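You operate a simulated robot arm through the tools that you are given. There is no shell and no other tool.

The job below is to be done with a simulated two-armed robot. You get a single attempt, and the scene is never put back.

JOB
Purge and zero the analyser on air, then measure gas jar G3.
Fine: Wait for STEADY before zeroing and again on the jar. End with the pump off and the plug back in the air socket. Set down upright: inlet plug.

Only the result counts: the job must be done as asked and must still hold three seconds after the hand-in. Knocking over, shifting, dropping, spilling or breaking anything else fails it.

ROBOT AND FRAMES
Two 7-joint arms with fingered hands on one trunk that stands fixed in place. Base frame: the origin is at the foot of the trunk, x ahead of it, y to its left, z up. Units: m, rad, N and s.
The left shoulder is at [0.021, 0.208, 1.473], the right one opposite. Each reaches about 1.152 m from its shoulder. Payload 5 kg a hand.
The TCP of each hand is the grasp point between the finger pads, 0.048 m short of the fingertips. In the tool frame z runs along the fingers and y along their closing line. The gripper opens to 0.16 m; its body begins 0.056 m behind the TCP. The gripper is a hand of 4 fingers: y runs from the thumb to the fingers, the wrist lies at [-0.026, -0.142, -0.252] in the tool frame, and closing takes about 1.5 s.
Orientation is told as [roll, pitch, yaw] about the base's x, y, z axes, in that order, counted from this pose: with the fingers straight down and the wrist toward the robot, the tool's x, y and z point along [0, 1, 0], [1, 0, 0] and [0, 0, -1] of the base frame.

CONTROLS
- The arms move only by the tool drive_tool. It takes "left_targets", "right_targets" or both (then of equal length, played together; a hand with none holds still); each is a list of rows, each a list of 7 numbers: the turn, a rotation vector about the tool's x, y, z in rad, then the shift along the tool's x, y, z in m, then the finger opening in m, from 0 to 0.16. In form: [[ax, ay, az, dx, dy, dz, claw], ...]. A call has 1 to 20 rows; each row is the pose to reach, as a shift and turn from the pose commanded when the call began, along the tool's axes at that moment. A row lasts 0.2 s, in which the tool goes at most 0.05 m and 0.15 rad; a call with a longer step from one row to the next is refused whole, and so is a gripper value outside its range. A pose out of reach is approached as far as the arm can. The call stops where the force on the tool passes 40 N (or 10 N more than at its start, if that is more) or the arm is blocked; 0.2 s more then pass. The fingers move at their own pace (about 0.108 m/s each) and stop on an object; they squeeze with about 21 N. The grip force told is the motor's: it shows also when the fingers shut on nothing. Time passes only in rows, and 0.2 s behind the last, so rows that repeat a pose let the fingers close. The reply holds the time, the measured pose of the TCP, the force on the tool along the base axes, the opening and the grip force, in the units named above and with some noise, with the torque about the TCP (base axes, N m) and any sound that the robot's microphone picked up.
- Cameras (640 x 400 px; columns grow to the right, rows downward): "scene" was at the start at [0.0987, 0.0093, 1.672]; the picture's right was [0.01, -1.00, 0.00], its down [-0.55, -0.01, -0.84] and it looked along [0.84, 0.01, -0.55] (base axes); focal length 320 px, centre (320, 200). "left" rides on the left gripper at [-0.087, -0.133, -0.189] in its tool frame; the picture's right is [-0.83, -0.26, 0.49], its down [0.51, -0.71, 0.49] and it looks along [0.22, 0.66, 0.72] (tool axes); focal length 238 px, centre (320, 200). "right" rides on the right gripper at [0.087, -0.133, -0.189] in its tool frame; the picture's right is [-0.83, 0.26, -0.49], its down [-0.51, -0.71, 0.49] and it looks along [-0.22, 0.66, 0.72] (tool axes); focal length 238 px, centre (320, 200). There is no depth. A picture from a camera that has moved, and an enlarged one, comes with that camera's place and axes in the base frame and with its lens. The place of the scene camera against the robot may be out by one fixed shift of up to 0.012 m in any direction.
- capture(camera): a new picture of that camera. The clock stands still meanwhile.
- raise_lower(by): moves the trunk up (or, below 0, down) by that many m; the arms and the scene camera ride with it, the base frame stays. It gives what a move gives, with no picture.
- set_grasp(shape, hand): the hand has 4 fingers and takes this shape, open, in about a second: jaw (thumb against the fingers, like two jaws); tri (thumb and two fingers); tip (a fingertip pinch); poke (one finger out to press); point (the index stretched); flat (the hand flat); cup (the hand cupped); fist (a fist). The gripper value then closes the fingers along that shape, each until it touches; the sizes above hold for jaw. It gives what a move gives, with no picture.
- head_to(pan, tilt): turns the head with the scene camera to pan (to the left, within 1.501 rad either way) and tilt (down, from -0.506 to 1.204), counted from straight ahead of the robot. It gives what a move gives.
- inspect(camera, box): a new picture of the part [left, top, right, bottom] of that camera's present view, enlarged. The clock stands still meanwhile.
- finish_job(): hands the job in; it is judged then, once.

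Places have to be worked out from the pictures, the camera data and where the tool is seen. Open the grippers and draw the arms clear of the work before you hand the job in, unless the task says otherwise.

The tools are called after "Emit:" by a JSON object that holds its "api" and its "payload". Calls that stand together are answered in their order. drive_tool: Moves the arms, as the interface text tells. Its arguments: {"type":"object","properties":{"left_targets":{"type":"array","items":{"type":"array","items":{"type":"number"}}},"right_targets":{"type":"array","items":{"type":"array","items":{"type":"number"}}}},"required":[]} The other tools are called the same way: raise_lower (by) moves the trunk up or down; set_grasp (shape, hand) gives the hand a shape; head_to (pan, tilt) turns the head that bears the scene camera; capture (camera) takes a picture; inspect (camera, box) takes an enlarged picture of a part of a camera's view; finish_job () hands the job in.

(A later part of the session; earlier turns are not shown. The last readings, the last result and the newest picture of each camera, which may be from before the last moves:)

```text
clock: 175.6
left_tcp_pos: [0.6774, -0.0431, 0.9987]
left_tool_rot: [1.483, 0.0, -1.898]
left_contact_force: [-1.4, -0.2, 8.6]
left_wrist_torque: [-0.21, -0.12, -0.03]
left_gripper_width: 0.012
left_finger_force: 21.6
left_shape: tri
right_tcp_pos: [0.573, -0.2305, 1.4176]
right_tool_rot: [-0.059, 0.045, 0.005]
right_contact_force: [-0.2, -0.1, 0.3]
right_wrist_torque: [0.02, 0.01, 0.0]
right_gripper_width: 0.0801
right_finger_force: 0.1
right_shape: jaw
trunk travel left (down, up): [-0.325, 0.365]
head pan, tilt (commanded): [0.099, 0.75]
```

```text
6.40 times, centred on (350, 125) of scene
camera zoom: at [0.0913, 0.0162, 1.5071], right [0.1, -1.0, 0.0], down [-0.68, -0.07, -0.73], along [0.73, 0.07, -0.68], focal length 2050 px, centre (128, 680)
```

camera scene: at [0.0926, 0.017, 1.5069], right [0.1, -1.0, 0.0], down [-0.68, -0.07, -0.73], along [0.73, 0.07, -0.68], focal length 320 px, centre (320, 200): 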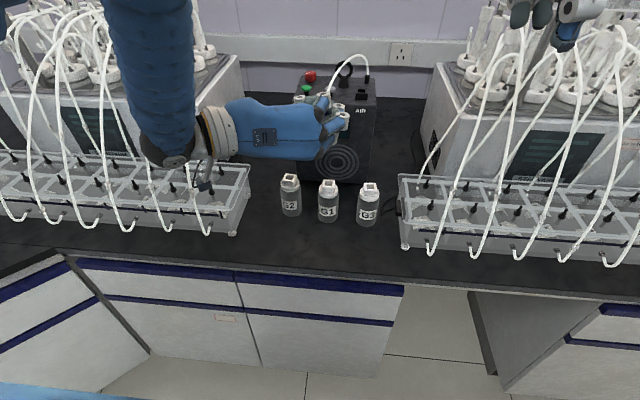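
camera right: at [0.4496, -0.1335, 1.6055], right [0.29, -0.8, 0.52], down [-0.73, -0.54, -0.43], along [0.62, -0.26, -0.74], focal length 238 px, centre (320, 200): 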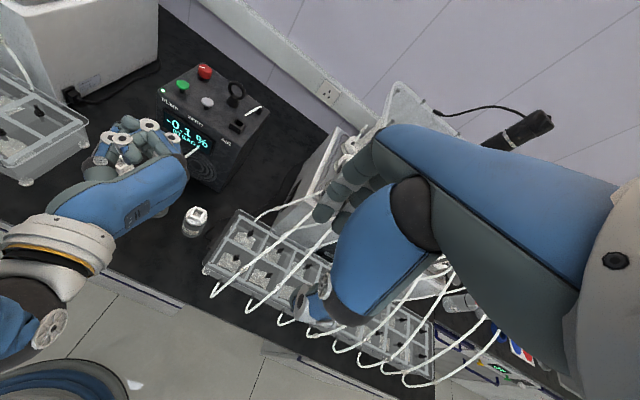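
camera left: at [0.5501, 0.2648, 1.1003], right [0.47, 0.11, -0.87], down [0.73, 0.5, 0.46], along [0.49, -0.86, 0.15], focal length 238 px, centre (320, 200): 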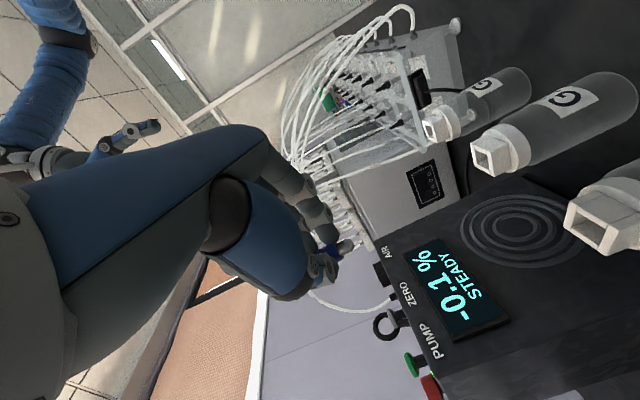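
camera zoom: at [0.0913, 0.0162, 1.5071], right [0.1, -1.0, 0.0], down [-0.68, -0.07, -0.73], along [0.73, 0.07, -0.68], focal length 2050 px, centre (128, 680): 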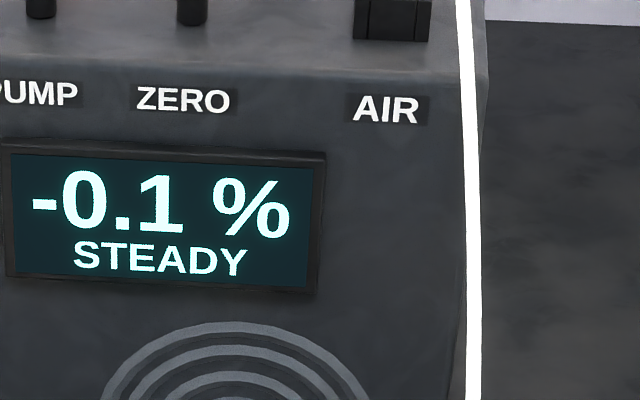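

The index now rests lightly on the rim (8.6 N). I hold a moment to see whether the analyser registers the jar before deciding to let the plug drop in fully.

Emit:
{"api": "drive_tool", "payload": {"left_targets": [[0, 0, 0, 0.0005, 0, 0, 0.0], [0, 0, 0, 0.0005, 0, 0, 0.0], [0, 0, 0, 0.0005, 0, 0, 0.0], [0, 0, 0, 0.0005, 0, 0, 0.0]]}}

Emit:
{"api": "inspect", "payload": {"camera": "scene", "box": [300, 100, 400, 150]}}

```text
clock: 176.6
left_tcp_pos: [0.6772, -0.0441, 0.9986]
left_tool_rot: [1.483, 0.001, -1.899]
left_contact_force: [-0.9, -0.3, 8.5]
left_wrist_torque: [-0.25, -0.21, 0.01]
left_gripper_width: 0.0118
left_finger_force: 20.4
left_shape: tri
right_tcp_pos: [0.573, -0.2311, 1.4171]
right_tool_rot: [-0.061, 0.045, 0.004]
right_contact_force: [0.8, -0.2, 0.6]
right_wrist_torque: [0.0, -0.01, -0.02]
right_gripper_width: 0.0797
right_finger_force: 0.2
right_shape: jaw
trunk travel left (down, up): [-0.325, 0.365]
head pan, tilt (commanded): [0.099, 0.75]
```

```text
6.40 times, centred on (350, 125) of scene
camera zoom: at [0.0913, 0.0162, 1.5071], right [0.1, -1.0, 0.0], down [-0.68, -0.07, -0.73], along [0.73, 0.07, -0.68], focal length 2050 px, centre (128, 680)
```

zoom: 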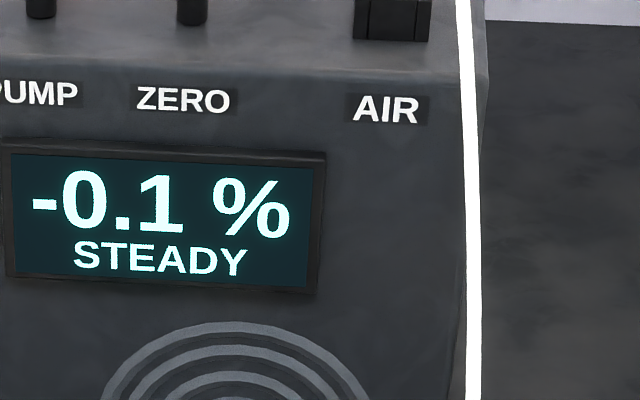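

Not registered yet; the plug must seat fully. I raise 1.5 mm to take the finger off the rim, then open very slowly so the plug drops straight in.

Emit:
{"api": "drive_tool", "payload": {"left_targets": [[0, 0, 0, 0.0015, 0, 0, 0.0], [0, 0, 0, 0.0015, 0, 0, 0.011], [0, 0, 0, 0.0015, 0, 0, 0.013], [0, 0, 0, 0.0015, 0, 0, 0.0145], [0, 0, 0, 0.0015, 0, 0, 0.016], [0, 0, 0, 0.0015, 0, 0, 0.018], [0, 0, 0, 0.0015, 0, 0, 0.02], [0, 0, 0, 0.0015, 0, 0, 0.023]]}}

Emit:
{"api": "inspect", "payload": {"camera": "left", "box": [300, 190, 400, 290]}}

Emit:
{"api": "inspect", "payload": {"camera": "scene", "box": [290, 90, 410, 210]}}

Emit:
{"api": "inspect", "payload": {"camera": "right", "box": [160, 170, 240, 250]}}

```text
clock: 178.3
left_tcp_pos: [0.6783, -0.043, 1.0007]
left_tool_rot: [1.483, 0.0, -1.9]
left_contact_force: [-0.3, 0.8, 4.1]
left_wrist_torque: [-0.11, -0.06, 0.05]
left_gripper_width: 0.0225
left_finger_force: 0.0
left_shape: tri
right_tcp_pos: [0.5731, -0.2294, 1.4168]
right_tool_rot: [-0.058, 0.045, 0.006]
right_contact_force: [-0.2, 0.9, 0.3]
right_wrist_torque: [0.01, -0.01, -0.04]
right_gripper_width: 0.0797
right_finger_force: 0.1
right_shape: jaw
trunk travel left (down, up): [-0.325, 0.365]
head pan, tilt (commanded): [0.099, 0.75]
```

```text
4.00 times, centred on (350, 240) of left
camera zoom: at [0.5352, 0.1445, 0.9298], right [0.47, 0.11, -0.87], down [0.73, 0.5, 0.46], along [0.49, -0.86, 0.15], focal length 953 px, centre (200, 40)
```

zoom: 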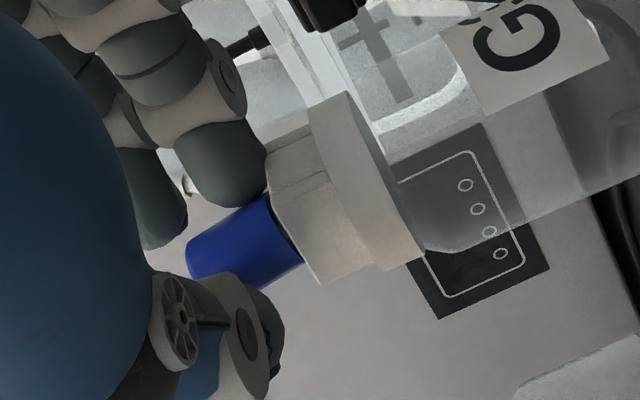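

```text
3.33 times, centred on (350, 150) of scene
camera zoom: at [0.0917, 0.0163, 1.507], right [0.1, -1.0, 0.0], down [-0.68, -0.07, -0.73], along [0.73, 0.07, -0.68], focal length 1068 px, centre (220, 367)
```

zoom: 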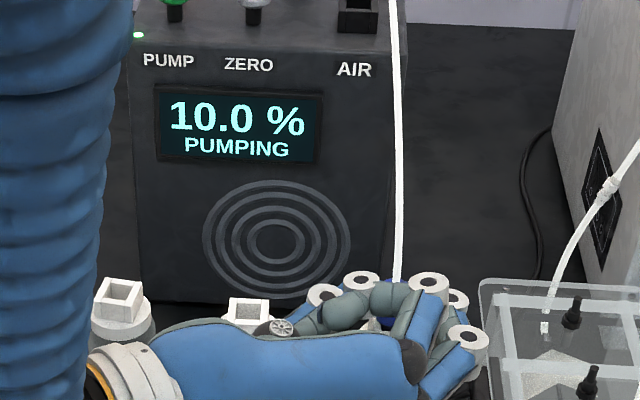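

```text
5.00 times, centred on (200, 210) of right
camera zoom: at [0.4475, -0.1334, 1.6063], right [0.29, -0.8, 0.52], down [-0.73, -0.54, -0.43], along [0.62, -0.26, -0.74], focal length 1192 px, centre (920, 150)
```

zoom: 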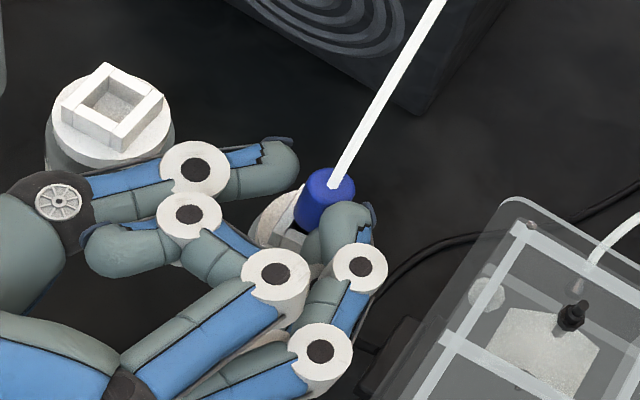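

Success: the plug seated in G3 and the display reads 10.0 % PUMPING. I raise the fingers 3 mm off the rim without touching the plug and wait for STEADY.

Emit:
{"api": "drive_tool", "payload": {"left_targets": [[0, 0, 0, 0.0015, 0, 0, 0.026], [0, 0, 0, 0.003, 0, 0, 0.03], [0, 0, 0, 0.003, 0, 0, 0.03], [0, 0, 0, 0.003, 0, 0, 0.03], [0, 0, 0, 0.003, 0, 0, 0.03], [0, 0, 0, 0.003, 0, 0, 0.03], [0, 0, 0, 0.003, 0, 0, 0.03], [0, 0, 0, 0.003, 0, 0, 0.03], [0, 0, 0, 0.003, 0, 0, 0.03], [0, 0, 0, 0.003, 0, 0, 0.03]]}}

Emit:
{"api": "inspect", "payload": {"camera": "left", "box": [300, 190, 400, 290]}}

Emit:
{"api": "inspect", "payload": {"camera": "scene", "box": [290, 90, 410, 210]}}

```text
clock: 180.6
left_tcp_pos: [0.6782, -0.0444, 1.0039]
left_tool_rot: [1.484, 0.001, -1.899]
left_contact_force: [0.6, 0.3, -0.6]
left_wrist_torque: [-0.01, 0.01, 0.01]
left_gripper_width: 0.03
left_finger_force: 0.1
left_shape: tri
right_tcp_pos: [0.5732, -0.2314, 1.4169]
right_tool_rot: [-0.06, 0.046, 0.005]
right_contact_force: [-0.1, -0.8, -0.2]
right_wrist_torque: [-0.01, 0.0, -0.04]
right_gripper_width: 0.08
right_finger_force: 0.0
right_shape: jaw
trunk travel left (down, up): [-0.325, 0.365]
head pan, tilt (commanded): [0.099, 0.75]
```

```text
4.00 times, centred on (350, 240) of left
camera zoom: at [0.5354, 0.1442, 0.9328], right [0.47, 0.11, -0.87], down [0.73, 0.5, 0.46], along [0.49, -0.86, 0.15], focal length 953 px, centre (200, 40)
```

zoom: 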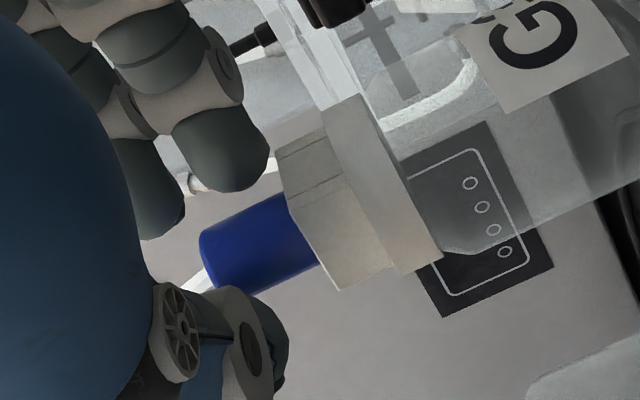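

```text
3.33 times, centred on (350, 150) of scene
camera zoom: at [0.092, 0.0162, 1.507], right [0.1, -1.0, 0.0], down [-0.68, -0.07, -0.73], along [0.73, 0.07, -0.68], focal length 1068 px, centre (220, 367)
```

zoom: 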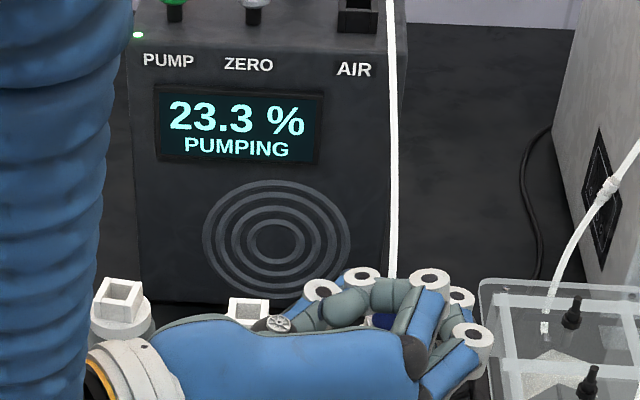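

The plug is fully and squarely seated; the reading is climbing (23.3 %). I keep still and wait for STEADY.

Emit:
{"api": "drive_tool", "payload": {"left_targets": [[0, 0, 0, 0, 0, 0, 0.03], [0, 0, 0, 0, 0, 0, 0.03], [0, 0, 0, 0, 0, 0, 0.03], [0, 0, 0, 0, 0, 0, 0.03], [0, 0, 0, 0, 0, 0, 0.03], [0, 0, 0, 0, 0, 0, 0.03], [0, 0, 0, 0, 0, 0, 0.03], [0, 0, 0, 0, 0, 0, 0.03], [0, 0, 0, 0, 0, 0, 0.03], [0, 0, 0, 0, 0, 0, 0.03], [0, 0, 0, 0, 0, 0, 0.03], [0, 0, 0, 0, 0, 0, 0.03], [0, 0, 0, 0, 0, 0, 0.03], [0, 0, 0, 0, 0, 0, 0.03], [0, 0, 0, 0, 0, 0, 0.03], [0, 0, 0, 0, 0, 0, 0.03], [0, 0, 0, 0, 0, 0, 0.03], [0, 0, 0, 0, 0, 0, 0.03], [0, 0, 0, 0, 0, 0, 0.03], [0, 0, 0, 0, 0, 0, 0.03]]}}

Emit:
{"api": "inspect", "payload": {"camera": "scene", "box": [290, 90, 410, 210]}}

```text
clock: 184.8
left_tcp_pos: [0.6787, -0.0441, 1.0031]
left_tool_rot: [1.483, -0.001, -1.898]
left_contact_force: [0.9, -0.2, 0.1]
left_wrist_torque: [-0.02, 0.0, -0.01]
left_gripper_width: 0.0299
left_finger_force: 0.0
left_shape: tri
right_tcp_pos: [0.5733, -0.2302, 1.4181]
right_tool_rot: [-0.059, 0.045, 0.005]
right_contact_force: [0.4, -0.6, 0.2]
right_wrist_torque: [-0.02, 0.01, 0.01]
right_gripper_width: 0.0798
right_finger_force: 0.1
right_shape: jaw
trunk travel left (down, up): [-0.325, 0.365]
head pan, tilt (commanded): [0.099, 0.75]
```

```text
3.33 times, centred on (350, 150) of scene
camera zoom: at [0.092, 0.0162, 1.507], right [0.1, -1.0, 0.0], down [-0.68, -0.07, -0.73], along [0.73, 0.07, -0.68], focal length 1068 px, centre (220, 367)
```

zoom: 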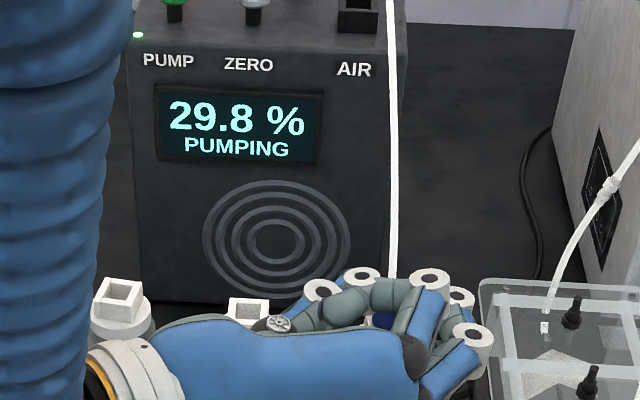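

29.8 % and still PUMPING. I keep waiting.

Emit:
{"api": "drive_tool", "payload": {"left_targets": [[0, 0, 0, 0, 0, 0, 0.03], [0, 0, 0, 0, 0, 0, 0.03], [0, 0, 0, 0, 0, 0, 0.03], [0, 0, 0, 0, 0, 0, 0.03], [0, 0, 0, 0, 0, 0, 0.03], [0, 0, 0, 0, 0, 0, 0.03], [0, 0, 0, 0, 0, 0, 0.03], [0, 0, 0, 0, 0, 0, 0.03], [0, 0, 0, 0, 0, 0, 0.03], [0, 0, 0, 0, 0, 0, 0.03], [0, 0, 0, 0, 0, 0, 0.03], [0, 0, 0, 0, 0, 0, 0.03], [0, 0, 0, 0, 0, 0, 0.03], [0, 0, 0, 0, 0, 0, 0.03], [0, 0, 0, 0, 0, 0, 0.03], [0, 0, 0, 0, 0, 0, 0.03], [0, 0, 0, 0, 0, 0, 0.03], [0, 0, 0, 0, 0, 0, 0.03], [0, 0, 0, 0, 0, 0, 0.03], [0, 0, 0, 0, 0, 0, 0.03]]}}

Emit:
{"api": "inspect", "payload": {"camera": "scene", "box": [290, 90, 410, 210]}}

Emit:
{"api": "inspect", "payload": {"camera": "left", "box": [280, 180, 420, 320]}}

Emit:
{"api": "inspect", "payload": {"camera": "right", "box": [140, 150, 260, 270]}}

```text
clock: 188.9
left_tcp_pos: [0.6784, -0.0431, 1.002]
left_tool_rot: [1.484, 0.0, -1.898]
left_contact_force: [0.4, 0.0, 0.5]
left_wrist_torque: [-0.01, -0.02, -0.06]
left_gripper_width: 0.03
left_finger_force: 0.1
left_shape: tri
right_tcp_pos: [0.5722, -0.2307, 1.417]
right_tool_rot: [-0.059, 0.045, 0.004]
right_contact_force: [-0.5, -0.3, 0.0]
right_wrist_torque: [-0.01, 0.02, 0.04]
right_gripper_width: 0.0797
right_finger_force: 0.1
right_shape: jaw
trunk travel left (down, up): [-0.325, 0.365]
head pan, tilt (commanded): [0.099, 0.75]
```

```text
3.33 times, centred on (350, 150) of scene
camera zoom: at [0.092, 0.0162, 1.507], right [0.1, -1.0, 0.0], down [-0.68, -0.07, -0.73], along [0.73, 0.07, -0.68], focal length 1068 px, centre (220, 367)
```

zoom: 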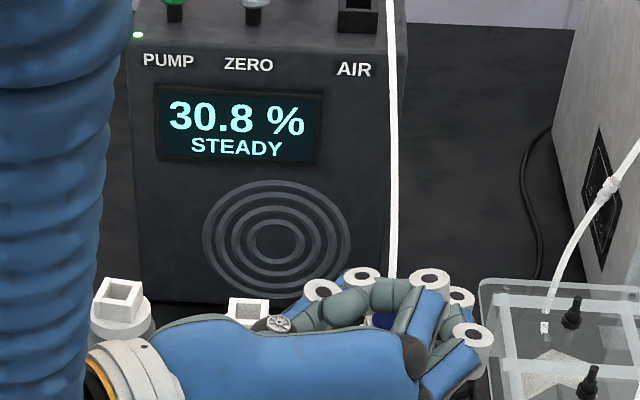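

```text
2.86 times, centred on (350, 250) of left
camera zoom: at [0.5354, 0.1442, 0.9328], right [0.47, 0.11, -0.87], down [0.73, 0.5, 0.46], along [0.49, -0.86, 0.15], focal length 681 px, centre (234, 57)
```

zoom: 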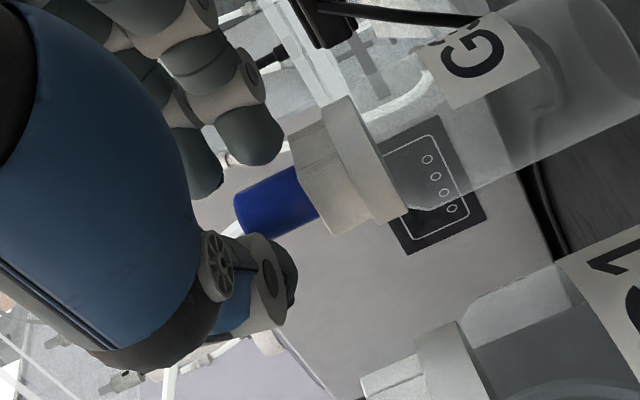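

```text
3.33 times, centred on (200, 210) of right
camera zoom: at [0.4479, -0.1335, 1.6062], right [0.29, -0.8, 0.52], down [-0.73, -0.54, -0.43], along [0.62, -0.26, -0.74], focal length 794 px, centre (720, 167)
```

zoom: 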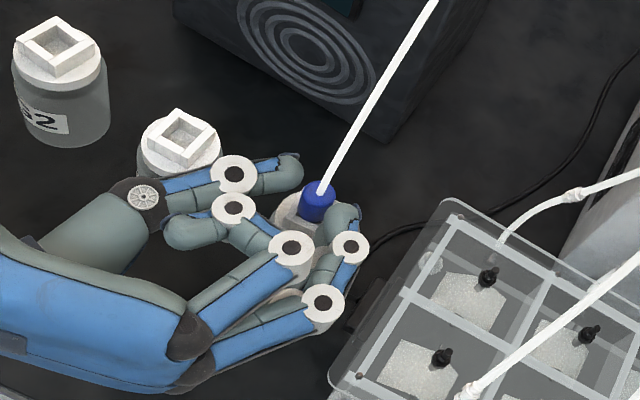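

G3 reads 30.8 % STEADY, so the measurement is done. To lift the plug out I roll the hand 0.26 rad so that thumb and index oppose each other at the same height on the plug, and lower about 5 mm; then I check before closing.

Emit:
{"api": "drive_tool", "payload": {"left_targets": [[0, 0, -0.09, 0, 0, 0, 0.034], [0, 0, -0.18, -0.001, 0, 0, 0.034], [0, 0, -0.26, -0.003, 0, 0.0003, 0.034], [0, 0, -0.26, -0.0053, 0, 0.0005, 0.034]]}}

Emit:
{"api": "inspect", "payload": {"camera": "left", "box": [280, 180, 420, 320]}}

Emit:
{"api": "inspect", "payload": {"camera": "right", "box": [140, 150, 260, 270]}}

```text
clock: 189.9
left_tcp_pos: [0.6768, -0.0448, 0.9978]
left_tool_rot: [1.481, -0.261, -1.873]
left_contact_force: [-0.6, -0.1, 0.0]
left_wrist_torque: [0.02, 0.0, 0.02]
left_gripper_width: 0.0335
left_finger_force: 0.0
left_shape: tri
right_tcp_pos: [0.5725, -0.2315, 1.4173]
right_tool_rot: [-0.061, 0.047, 0.004]
right_contact_force: [-0.6, 0.0, -0.1]
right_wrist_torque: [0.02, -0.06, -0.03]
right_gripper_width: 0.0801
right_finger_force: 0.1
right_shape: jaw
trunk travel left (down, up): [-0.325, 0.365]
head pan, tilt (commanded): [0.099, 0.75]
```

```text
2.86 times, centred on (350, 250) of left
camera zoom: at [0.5234, 0.1191, 0.8965], right [0.4, -0.1, -0.91], down [0.75, 0.61, 0.26], along [0.53, -0.79, 0.32], focal length 681 px, centre (234, 57)
```

zoom: 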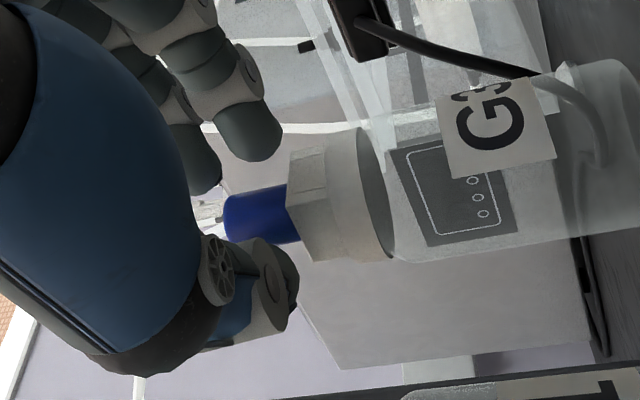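

```text
3.33 times, centred on (200, 210) of right
camera zoom: at [0.4477, -0.1338, 1.6063], right [0.29, -0.8, 0.52], down [-0.73, -0.54, -0.43], along [0.62, -0.26, -0.74], focal length 794 px, centre (720, 167)
```

zoom: 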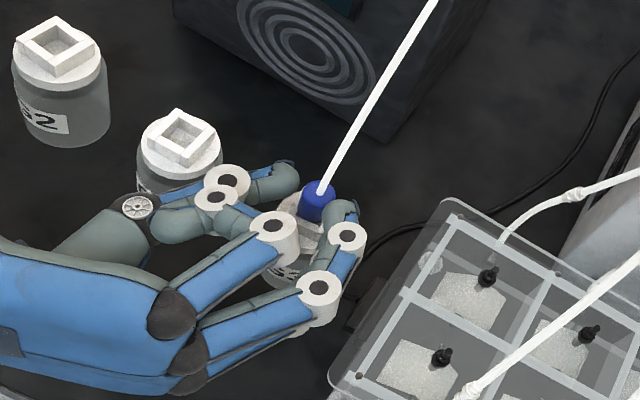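

Thumb and index are now nearly level, the index slightly low. I raise 4 mm so it clears the rim, then close gently while watching the jar.

Emit:
{"api": "drive_tool", "payload": {"left_targets": [[0, 0, 0, 0.0039, 0.001, 0, 0.034], [0, 0, 0, 0.0039, 0.001, 0, 0.028], [0, 0, 0, 0.0039, 0.001, 0, 0.024], [0, 0, 0, 0.0039, 0.001, 0, 0.02]]}}

Emit:
{"api": "inspect", "payload": {"camera": "left", "box": [290, 190, 390, 300]}}

Emit:
{"api": "inspect", "payload": {"camera": "right", "box": [160, 170, 240, 250]}}

```text
clock: 190.9
left_tcp_pos: [0.6777, -0.044, 1.0016]
left_tool_rot: [1.48, -0.26, -1.873]
left_contact_force: [-0.4, -0.5, -0.3]
left_wrist_torque: [-0.03, 0.01, 0.01]
left_gripper_width: 0.0202
left_finger_force: 0.1
left_shape: tri
right_tcp_pos: [0.5727, -0.2299, 1.4164]
right_tool_rot: [-0.059, 0.046, 0.006]
right_contact_force: [-0.1, -0.4, 1.4]
right_wrist_torque: [0.0, 0.01, 0.03]
right_gripper_width: 0.0796
right_finger_force: 0.0
right_shape: jaw
trunk travel left (down, up): [-0.325, 0.365]
head pan, tilt (commanded): [0.099, 0.75]
```

```text
3.64 times, centred on (340, 245) of left
camera zoom: at [0.5243, 0.1194, 0.9006], right [0.4, -0.1, -0.91], down [0.75, 0.61, 0.26], along [0.53, -0.79, 0.31], focal length 867 px, centre (247, 36)
```

zoom: 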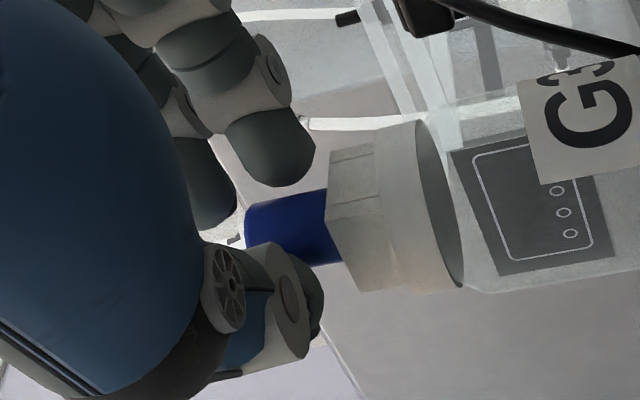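

```text
5.00 times, centred on (200, 210) of right
camera zoom: at [0.4479, -0.1335, 1.6062], right [0.29, -0.8, 0.52], down [-0.73, -0.54, -0.43], along [0.62, -0.26, -0.74], focal length 1192 px, centre (920, 150)
```

zoom: 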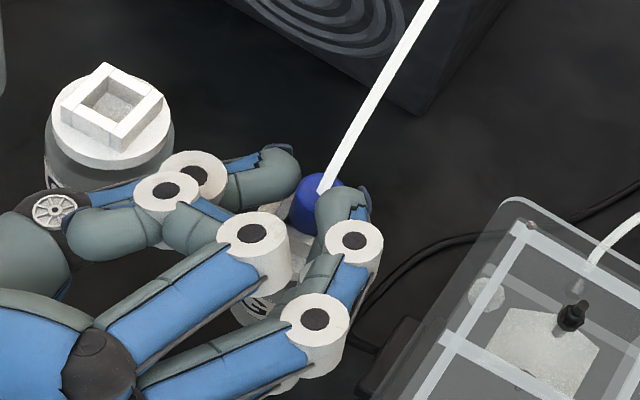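

Index and thumb oppose each other at mid-height of the plug. I shift 2 mm to centre and close on it.

Emit:
{"api": "drive_tool", "payload": {"left_targets": [[0, 0, 0, 0, 0.002, 0, 0.02], [0, 0, 0, 0, 0.002, 0, 0.016], [0, 0, 0, 0, 0.002, 0, 0.012], [0, 0, 0, 0, 0.002, 0, 0.008], [0, 0, 0, 0, 0.002, 0, 0.004], [0, 0, 0, 0, 0.002, 0, 0.0], [0, 0, 0, 0, 0.002, 0, 0.0]]}}

Emit:
{"api": "inspect", "payload": {"camera": "left", "box": [290, 190, 390, 300]}}

Emit:
{"api": "inspect", "payload": {"camera": "scene", "box": [290, 100, 420, 230]}}

```text
clock: 192.6
left_tcp_pos: [0.6785, -0.0461, 1.0022]
left_tool_rot: [1.482, -0.259, -1.875]
left_contact_force: [-0.9, 0.7, 1.0]
left_wrist_torque: [-0.08, 0.01, -0.02]
left_gripper_width: 0.0014
left_finger_force: 20.9
left_shape: tri
right_tcp_pos: [0.5725, -0.2318, 1.4172]
right_tool_rot: [-0.06, 0.046, 0.005]
right_contact_force: [0.4, 0.1, -0.3]
right_wrist_torque: [0.0, 0.0, 0.0]
right_gripper_width: 0.0801
right_finger_force: 0.0
right_shape: jaw
trunk travel left (down, up): [-0.325, 0.365]
head pan, tilt (commanded): [0.099, 0.75]
```

```text
3.64 times, centred on (340, 245) of left
camera zoom: at [0.5238, 0.1178, 0.901], right [0.4, -0.1, -0.91], down [0.75, 0.61, 0.26], along [0.53, -0.79, 0.32], focal length 867 px, centre (247, 36)
```

zoom: 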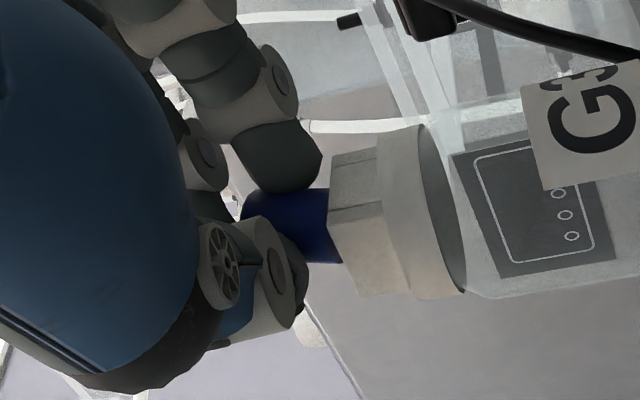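

```text
3.08 times, centred on (355, 165) of scene
camera zoom: at [0.0919, 0.0162, 1.507], right [0.1, -1.0, 0.0], down [-0.68, -0.07, -0.73], along [0.73, 0.07, -0.68], focal length 985 px, centre (212, 308)
```

zoom: 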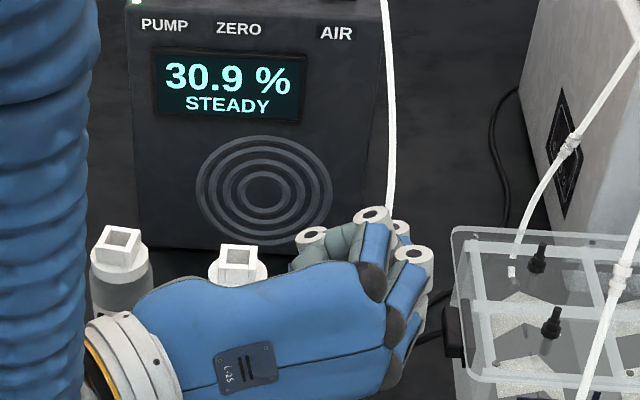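

The hand reports a 21 N grip. I lift slowly 6 mm to see whether the plug comes along and G3 stays.

Emit:
{"api": "drive_tool", "payload": {"left_targets": [[0, 0, 0, 0.002, 0.0005, 0, 0.0], [0, 0, 0, 0.004, 0.001, 0, 0.0], [0, 0, 0, 0.006, 0.0016, -0.0005, 0.0]]}}

Emit:
{"api": "inspect", "payload": {"camera": "left", "box": [290, 190, 390, 300]}}

Emit:
{"api": "inspect", "payload": {"camera": "right", "box": [160, 170, 240, 250]}}

```text
clock: 193.3
left_tcp_pos: [0.6772, -0.0453, 1.0089]
left_tool_rot: [1.478, -0.259, -1.873]
left_contact_force: [-0.4, 0.6, 0.0]
left_wrist_torque: [-0.01, 0.06, 0.02]
left_gripper_width: 0.0014
left_finger_force: 21.0
left_shape: tri
right_tcp_pos: [0.5727, -0.2316, 1.4181]
right_tool_rot: [-0.058, 0.045, 0.005]
right_contact_force: [0.1, 0.4, -0.7]
right_wrist_torque: [0.01, 0.03, -0.04]
right_gripper_width: 0.08
right_finger_force: 0.0
right_shape: jaw
trunk travel left (down, up): [-0.325, 0.365]
head pan, tilt (commanded): [0.099, 0.75]
```

```text
3.64 times, centred on (340, 245) of left
camera zoom: at [0.5236, 0.1179, 0.908], right [0.4, -0.1, -0.91], down [0.75, 0.61, 0.26], along [0.53, -0.79, 0.31], focal length 867 px, centre (247, 36)
```

zoom: 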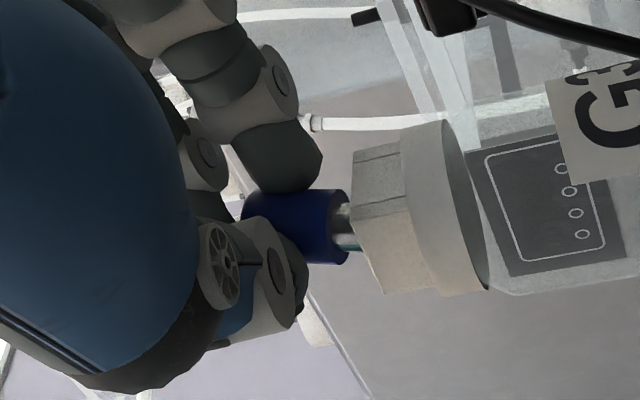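

```text
5.00 times, centred on (200, 210) of right
camera zoom: at [0.4478, -0.1335, 1.6062], right [0.29, -0.8, 0.52], down [-0.73, -0.54, -0.43], along [0.62, -0.26, -0.74], focal length 1192 px, centre (920, 150)
```

zoom: 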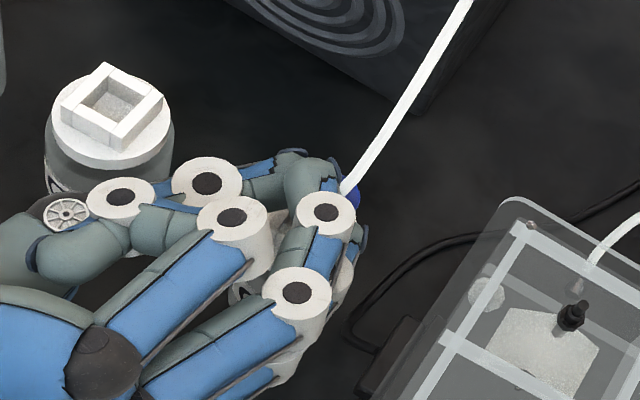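

The plug lifts out with the hand, upright, and G3 hasn't moved. I lift it clear by another 5 cm.

Emit:
{"api": "drive_tool", "payload": {"left_targets": [[0, 0, 0, 0.0048, 0.0013, -0.0005, 0.0], [0, 0, 0, 0.0145, 0.0039, -0.0014, 0.0], [0, 0, 0, 0.029, 0.0077, -0.0028, 0.0], [0, 0, 0, 0.048, 0.0128, -0.0047, 0.0]]}}

Emit:
{"api": "inspect", "payload": {"camera": "left", "box": [290, 190, 390, 300]}}

Emit:
{"api": "inspect", "payload": {"camera": "scene", "box": [290, 100, 420, 230]}}

```text
clock: 194.3
left_tcp_pos: [0.6761, -0.0457, 1.0574]
left_tool_rot: [1.481, -0.26, -1.874]
left_contact_force: [-1.0, 0.4, -0.5]
left_wrist_torque: [-0.05, -0.02, 0.03]
left_gripper_width: 0.0013
left_finger_force: 21.4
left_shape: tri
right_tcp_pos: [0.5707, -0.2312, 1.4178]
right_tool_rot: [-0.058, 0.045, 0.005]
right_contact_force: [-0.6, 0.1, 0.4]
right_wrist_torque: [-0.02, -0.05, -0.03]
right_gripper_width: 0.0801
right_finger_force: 0.0
right_shape: jaw
trunk travel left (down, up): [-0.325, 0.365]
head pan, tilt (commanded): [0.099, 0.75]
```

```text
3.64 times, centred on (340, 245) of left
camera zoom: at [0.5227, 0.1179, 0.9571], right [0.4, -0.1, -0.91], down [0.75, 0.61, 0.26], along [0.53, -0.79, 0.31], focal length 867 px, centre (247, 36)
```

zoom: 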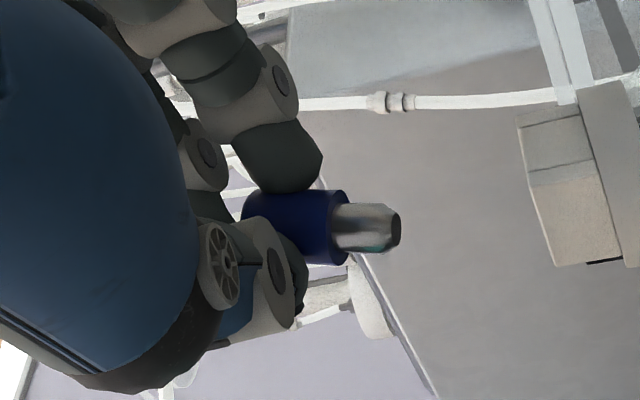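

```text
3.08 times, centred on (355, 165) of scene
camera zoom: at [0.0913, 0.0161, 1.5071], right [0.1, -1.0, 0.0], down [-0.68, -0.07, -0.73], along [0.73, 0.07, -0.68], focal length 985 px, centre (212, 308)
```

zoom: 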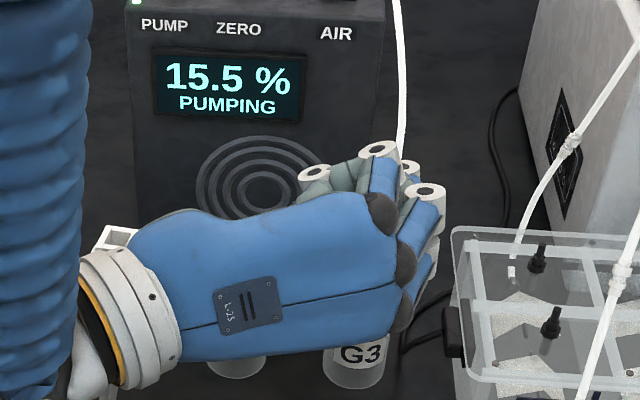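

The plug hangs free in the grip but leans about 11° (nose toward forward-left) in the wrist view. I rotate the hand by 0.18 rad to bring it vertical and look again.

Emit:
{"api": "drive_tool", "payload": {"left_targets": [[0.005, -0.035, -0.048, 0.008, 0.002, 0, 0.0], [0.01, -0.07, -0.097, 0.016, 0.004, 0, 0.0], [0.015, -0.105, -0.145, 0.024, 0.006, 0, 0.0], [0.015, -0.105, -0.145, 0.024, 0.006, 0, 0.0]]}}

Emit:
{"api": "inspect", "payload": {"camera": "left", "box": [290, 190, 390, 300]}}

Emit:
{"api": "inspect", "payload": {"camera": "right", "box": [140, 130, 260, 250]}}

```text
clock: 195.3
left_tcp_pos: [0.6797, -0.0462, 1.0813]
left_tool_rot: [1.361, -0.4, -1.837]
left_contact_force: [0.1, -0.3, -0.5]
left_wrist_torque: [0.01, 0.01, -0.02]
left_gripper_width: 0.0012
left_finger_force: 21.4
left_shape: tri
right_tcp_pos: [0.5737, -0.2306, 1.417]
right_tool_rot: [-0.059, 0.044, 0.004]
right_contact_force: [-0.4, 0.2, -0.6]
right_wrist_torque: [0.03, 0.02, -0.01]
right_gripper_width: 0.08
right_finger_force: 0.1
right_shape: jaw
trunk travel left (down, up): [-0.325, 0.365]
head pan, tilt (commanded): [0.099, 0.75]
```

```text
3.64 times, centred on (340, 245) of left
camera zoom: at [0.5109, 0.1074, 0.9881], right [0.26, -0.2, -0.95], down [0.78, 0.62, 0.08], along [0.57, -0.76, 0.31], focal length 867 px, centre (247, 36)
```

zoom: 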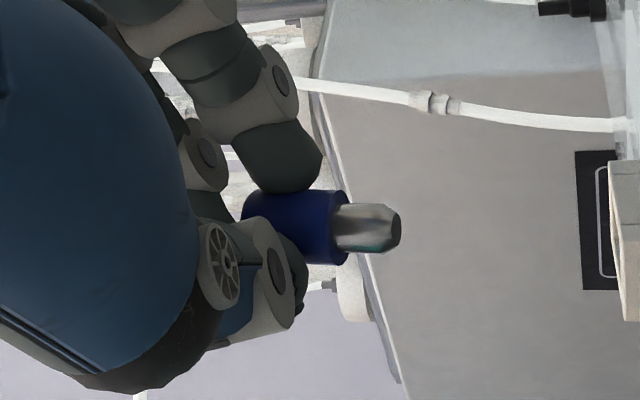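

```text
3.33 times, centred on (200, 190) of right
camera zoom: at [0.4481, -0.1336, 1.6061], right [0.29, -0.8, 0.52], down [-0.73, -0.54, -0.43], along [0.62, -0.26, -0.74], focal length 794 px, centre (720, 233)
```

zoom: 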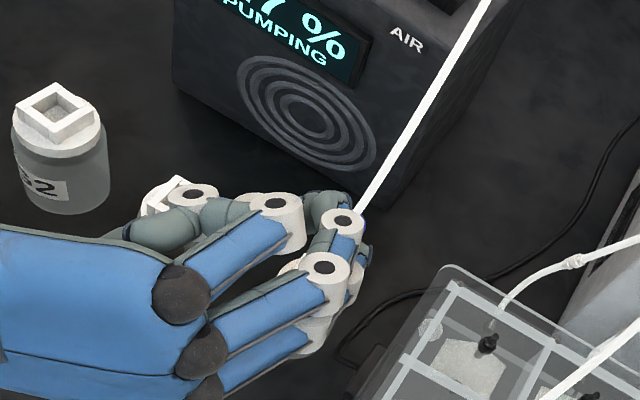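

In this view the plug's axis now matches the vertical. I zoom right in to double-check its edges.

Emit:
{"api": "inspect", "payload": {"camera": "left", "box": [310, 230, 370, 280]}}

Emit:
{"api": "inspect", "payload": {"camera": "scene", "box": [300, 80, 420, 200]}}

```text
8.00 times, centred on (340, 255) of left
camera zoom: at [0.5109, 0.1074, 0.9881], right [0.26, -0.2, -0.95], down [0.78, 0.62, 0.08], along [0.57, -0.76, 0.31], focal length 1907 px, centre (160, -240)
```

zoom: 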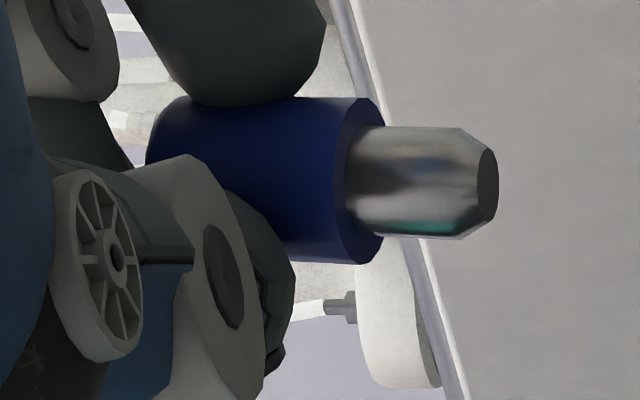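

```text
3.33 times, centred on (360, 140) of scene
camera zoom: at [0.0922, 0.016, 1.507], right [0.1, -1.0, 0.0], down [-0.68, -0.07, -0.73], along [0.73, 0.07, -0.68], focal length 1068 px, centre (187, 400)
```

zoom: 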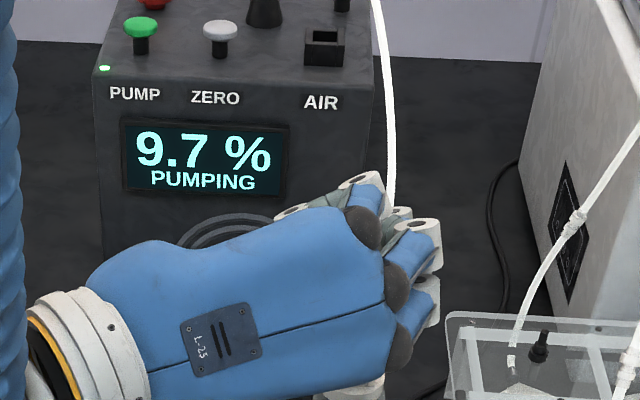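

The plug is vertical within ~2°, with 8–11 mm of body free below the fingers, so it can be inserted fully. I raise it well above the analyser and then carry it forward over the AIR socket.

Emit:
{"api": "drive_tool", "payload": {"left_targets": [[0, 0, 0, 0.0338, 0.0146, -0.0072, 0.0], [0, 0, 0, 0.0676, 0.0292, -0.0144, 0.0], [0, 0, 0, 0.1013, 0.0438, -0.0216, 0.0], [0, 0, 0, 0.1351, 0.0584, -0.0288, 0.0], [0, 0, 0, 0.1488, 0.0418, 0.0016, 0.0], [0, 0, 0, 0.1624, 0.0252, 0.0321, 0.0], [0, 0, 0, 0.1761, 0.0087, 0.0625, 0.0], [0, 0, 0, 0.1897, -0.0079, 0.093, 0.0], [0, 0, 0, 0.2034, -0.0245, 0.1234, 0.0]]}}

Emit:
{"api": "inspect", "payload": {"camera": "left", "box": [290, 190, 470, 340]}}

Emit:
{"api": "inspect", "payload": {"camera": "right", "box": [130, 50, 290, 190]}}

Emit:
{"api": "inspect", "payload": {"camera": "scene", "box": [280, 40, 400, 140]}}

```text
clock: 197.3
left_tcp_pos: [0.8607, -0.0021, 1.2328]
left_tool_rot: [1.361, -0.403, -1.837]
left_contact_force: [1.2, 0.9, 0.0]
left_wrist_torque: [-0.03, -0.02, 0.0]
left_gripper_width: 0.0013
left_finger_force: 20.6
left_shape: tri
right_tcp_pos: [0.5731, -0.23, 1.4165]
right_tool_rot: [-0.061, 0.047, 0.005]
right_contact_force: [0.0, 0.9, -0.1]
right_wrist_torque: [-0.07, 0.03, 0.03]
right_gripper_width: 0.0798
right_finger_force: 0.1
right_shape: jaw
trunk travel left (down, up): [-0.325, 0.365]
head pan, tilt (commanded): [0.099, 0.75]
```

```text
2.67 times, centred on (380, 265) of left
camera zoom: at [0.6921, 0.1513, 1.138], right [0.26, -0.2, -0.95], down [0.78, 0.62, 0.08], along [0.57, -0.76, 0.31], focal length 636 px, centre (160, 27)
```

zoom: 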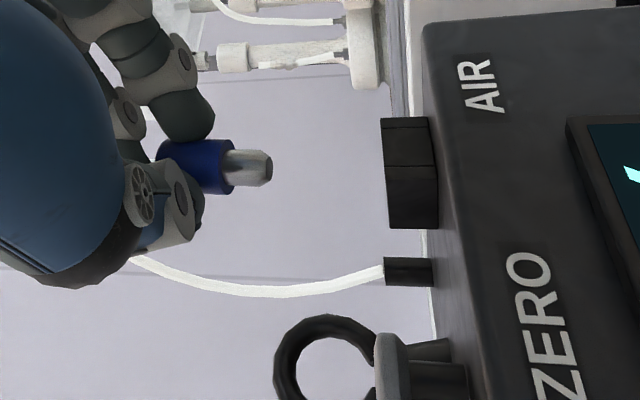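

```text
2.86 times, centred on (210, 120) of right
camera zoom: at [0.4489, -0.1328, 1.6059], right [0.29, -0.8, 0.52], down [-0.73, -0.54, -0.43], along [0.62, -0.26, -0.74], focal length 681 px, centre (634, 429)
```

zoom: 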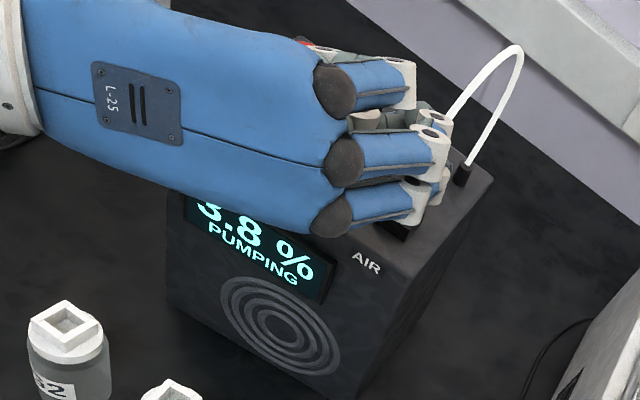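

```text
4.00 times, centred on (340, 90) of scene
camera zoom: at [0.0929, 0.0167, 1.5069], right [0.1, -1.0, 0.0], down [-0.68, -0.07, -0.73], along [0.73, 0.07, -0.68], focal length 1281 px, centre (240, 640)
```

zoom: 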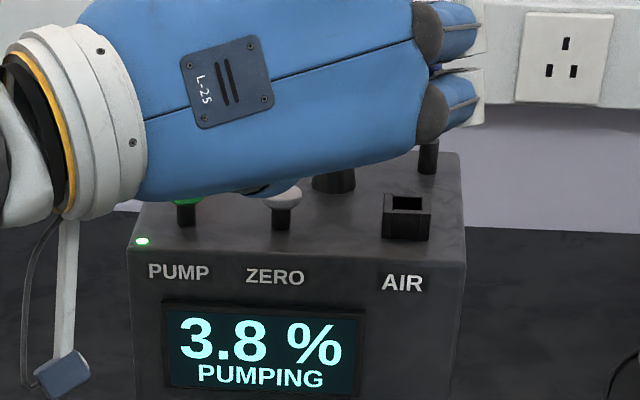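

The left wrist view shows the plug and AIR socket side by side: about 4.8 cm to go, sideways offset ~2 mm. I correct that and descend 4 cm.

Emit:
{"api": "drive_tool", "payload": {"left_targets": [[0, 0, 0, 0.0011, -0.0018, 0.0013, 0.0], [0, 0, 0, -0.0124, -0.0076, 0.0042, 0.0], [0, 0, 0, -0.0259, -0.0135, 0.0071, 0.0], [0, 0, 0, -0.0349, -0.0174, 0.009, 0.0]]}}

Emit:
{"api": "inspect", "payload": {"camera": "left", "box": [300, 200, 430, 310]}}

Emit:
{"api": "inspect", "payload": {"camera": "right", "box": [180, 70, 280, 170]}}

Emit:
{"api": "inspect", "payload": {"camera": "scene", "box": [300, 40, 400, 130]}}

```text
clock: 198.3
left_tcp_pos: [0.861, 0.0005, 1.193]
left_tool_rot: [1.361, -0.4, -1.836]
left_contact_force: [-0.3, 0.4, -0.1]
left_wrist_torque: [0.0, 0.05, 0.04]
left_gripper_width: 0.0013
left_finger_force: 21.2
left_shape: tri
right_tcp_pos: [0.5722, -0.2298, 1.4176]
right_tool_rot: [-0.059, 0.047, 0.004]
right_contact_force: [-0.1, -0.3, 0.1]
right_wrist_torque: [0.01, 0.03, -0.01]
right_gripper_width: 0.0798
right_finger_force: 0.0
right_shape: jaw
trunk travel left (down, up): [-0.325, 0.365]
head pan, tilt (commanded): [0.099, 0.75]
```

```text
3.64 times, centred on (365, 255) of left
camera zoom: at [0.6944, 0.1532, 1.099], right [0.26, -0.19, -0.95], down [0.78, 0.62, 0.09], along [0.57, -0.76, 0.31], focal length 867 px, centre (156, 0)
```

zoom: 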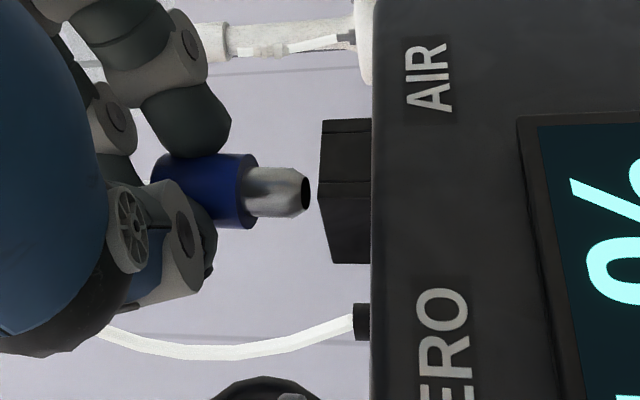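

```text
4.00 times, centred on (230, 120) of right
camera zoom: at [0.4484, -0.1334, 1.606], right [0.29, -0.8, 0.52], down [-0.73, -0.54, -0.43], along [0.62, -0.26, -0.74], focal length 953 px, centre (680, 520)
```

zoom: 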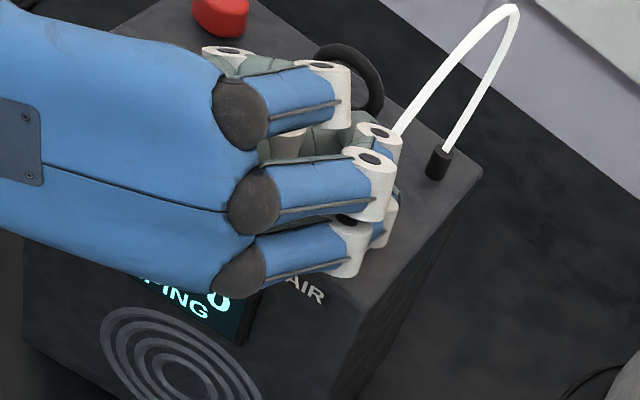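

```text
4.44 times, centred on (350, 85) of scene
camera zoom: at [0.0925, 0.0163, 1.5069], right [0.1, -1.0, 0.0], down [-0.68, -0.07, -0.73], along [0.73, 0.07, -0.68], focal length 1423 px, centre (187, 711)
```

zoom: 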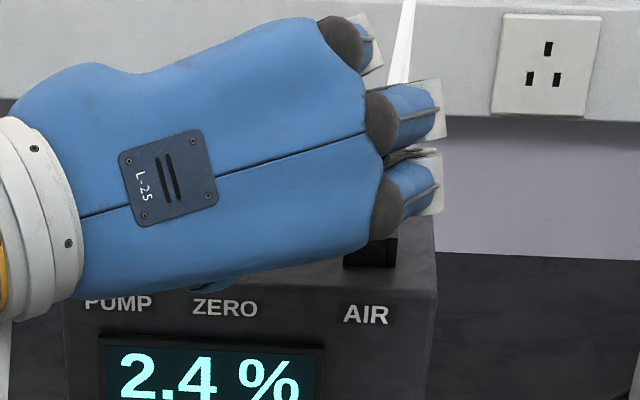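

Alignment looks very good: same height line, and equal apparent depth within a few mm; about 5–6 mm of gap remains. I descend in 2 mm steps and watch the force.

Emit:
{"api": "drive_tool", "payload": {"left_targets": [[0, 0, 0, -0.0018, -0.0008, 0.0004, 0.0], [0, 0, 0, -0.0036, -0.0016, 0.0008, 0.0], [0, 0, 0, -0.0054, -0.0023, 0.0012, 0.0], [0, 0, 0, -0.0072, -0.0031, 0.0015, 0.0]]}}

Emit:
{"api": "inspect", "payload": {"camera": "left", "box": [300, 200, 430, 310]}}

```text
clock: 199.3
left_tcp_pos: [0.8635, -0.001, 1.1878]
left_tool_rot: [1.365, -0.403, -1.838]
left_contact_force: [0.2, -0.1, 5.7]
left_wrist_torque: [-0.12, -0.19, 0.01]
left_gripper_width: 0.0013
left_finger_force: 20.3
left_shape: tri
right_tcp_pos: [0.5725, -0.2302, 1.4175]
right_tool_rot: [-0.059, 0.046, 0.004]
right_contact_force: [-0.8, -0.4, 0.7]
right_wrist_torque: [0.01, 0.01, -0.02]
right_gripper_width: 0.0803
right_finger_force: 0.1
right_shape: jaw
trunk travel left (down, up): [-0.325, 0.365]
head pan, tilt (commanded): [0.099, 0.75]
```

```text
3.64 times, centred on (365, 255) of left
camera zoom: at [0.6943, 0.153, 1.0925], right [0.26, -0.2, -0.94], down [0.78, 0.62, 0.09], along [0.57, -0.76, 0.32], focal length 867 px, centre (156, 0)
```

zoom: 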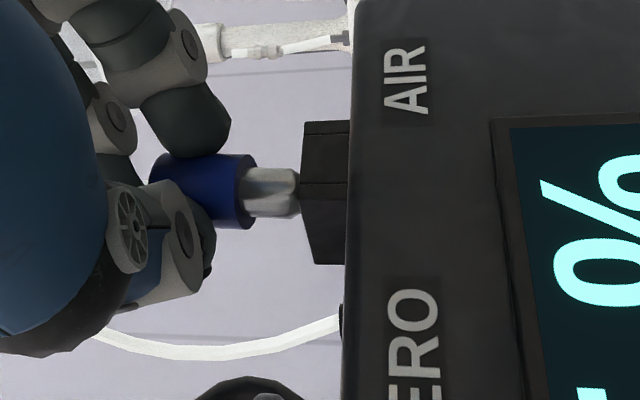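

The nose met the rim (5.7 N); the torque places the contact on its near side, so the hole is ~3 mm farther along my line of sight. I lift 3 mm, shift 3 mm that way and try again.

Emit:
{"api": "drive_tool", "payload": {"left_targets": [[0, 0, 0, 0.0027, 0.0012, -0.0006, 0.0], [0, 0, 0, 0.0025, 0.0029, 0.0019, 0.0], [0, 0, 0, 0.0007, 0.0021, 0.0023, 0.0], [0, 0, 0, -0.0011, 0.0013, 0.0027, 0.0], [0, 0, 0, -0.0029, 0.0006, 0.0031, 0.0]]}}

Emit:
{"api": "inspect", "payload": {"camera": "left", "box": [300, 200, 430, 310]}}

```text
clock: 200.6
left_tcp_pos: [0.8638, -0.0024, 1.1868]
left_tool_rot: [1.367, -0.403, -1.84]
left_contact_force: [0.0, -2.0, 14.1]
left_wrist_torque: [-0.16, -0.51, -0.06]
left_gripper_width: 0.0015
left_finger_force: 20.7
left_shape: tri
right_tcp_pos: [0.5718, -0.2304, 1.4177]
right_tool_rot: [-0.059, 0.046, 0.006]
right_contact_force: [-0.4, 0.3, 0.0]
right_wrist_torque: [0.01, 0.01, 0.0]
right_gripper_width: 0.0796
right_finger_force: 0.1
right_shape: jaw
trunk travel left (down, up): [-0.325, 0.365]
head pan, tilt (commanded): [0.099, 0.75]
```

```text
3.64 times, centred on (365, 255) of left
camera zoom: at [0.6964, 0.1503, 1.0901], right [0.27, -0.2, -0.94], down [0.78, 0.62, 0.09], along [0.57, -0.76, 0.32], focal length 867 px, centre (156, 0)
```

zoom: 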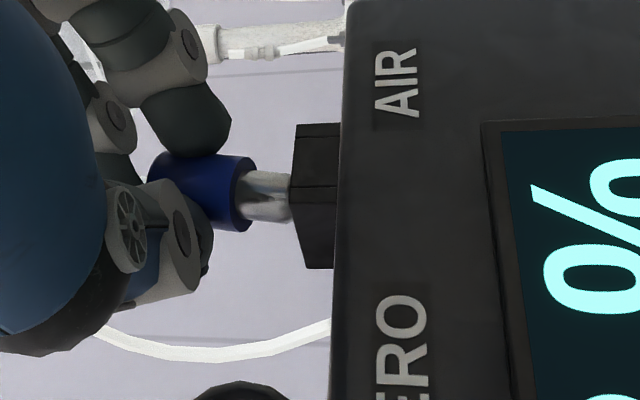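

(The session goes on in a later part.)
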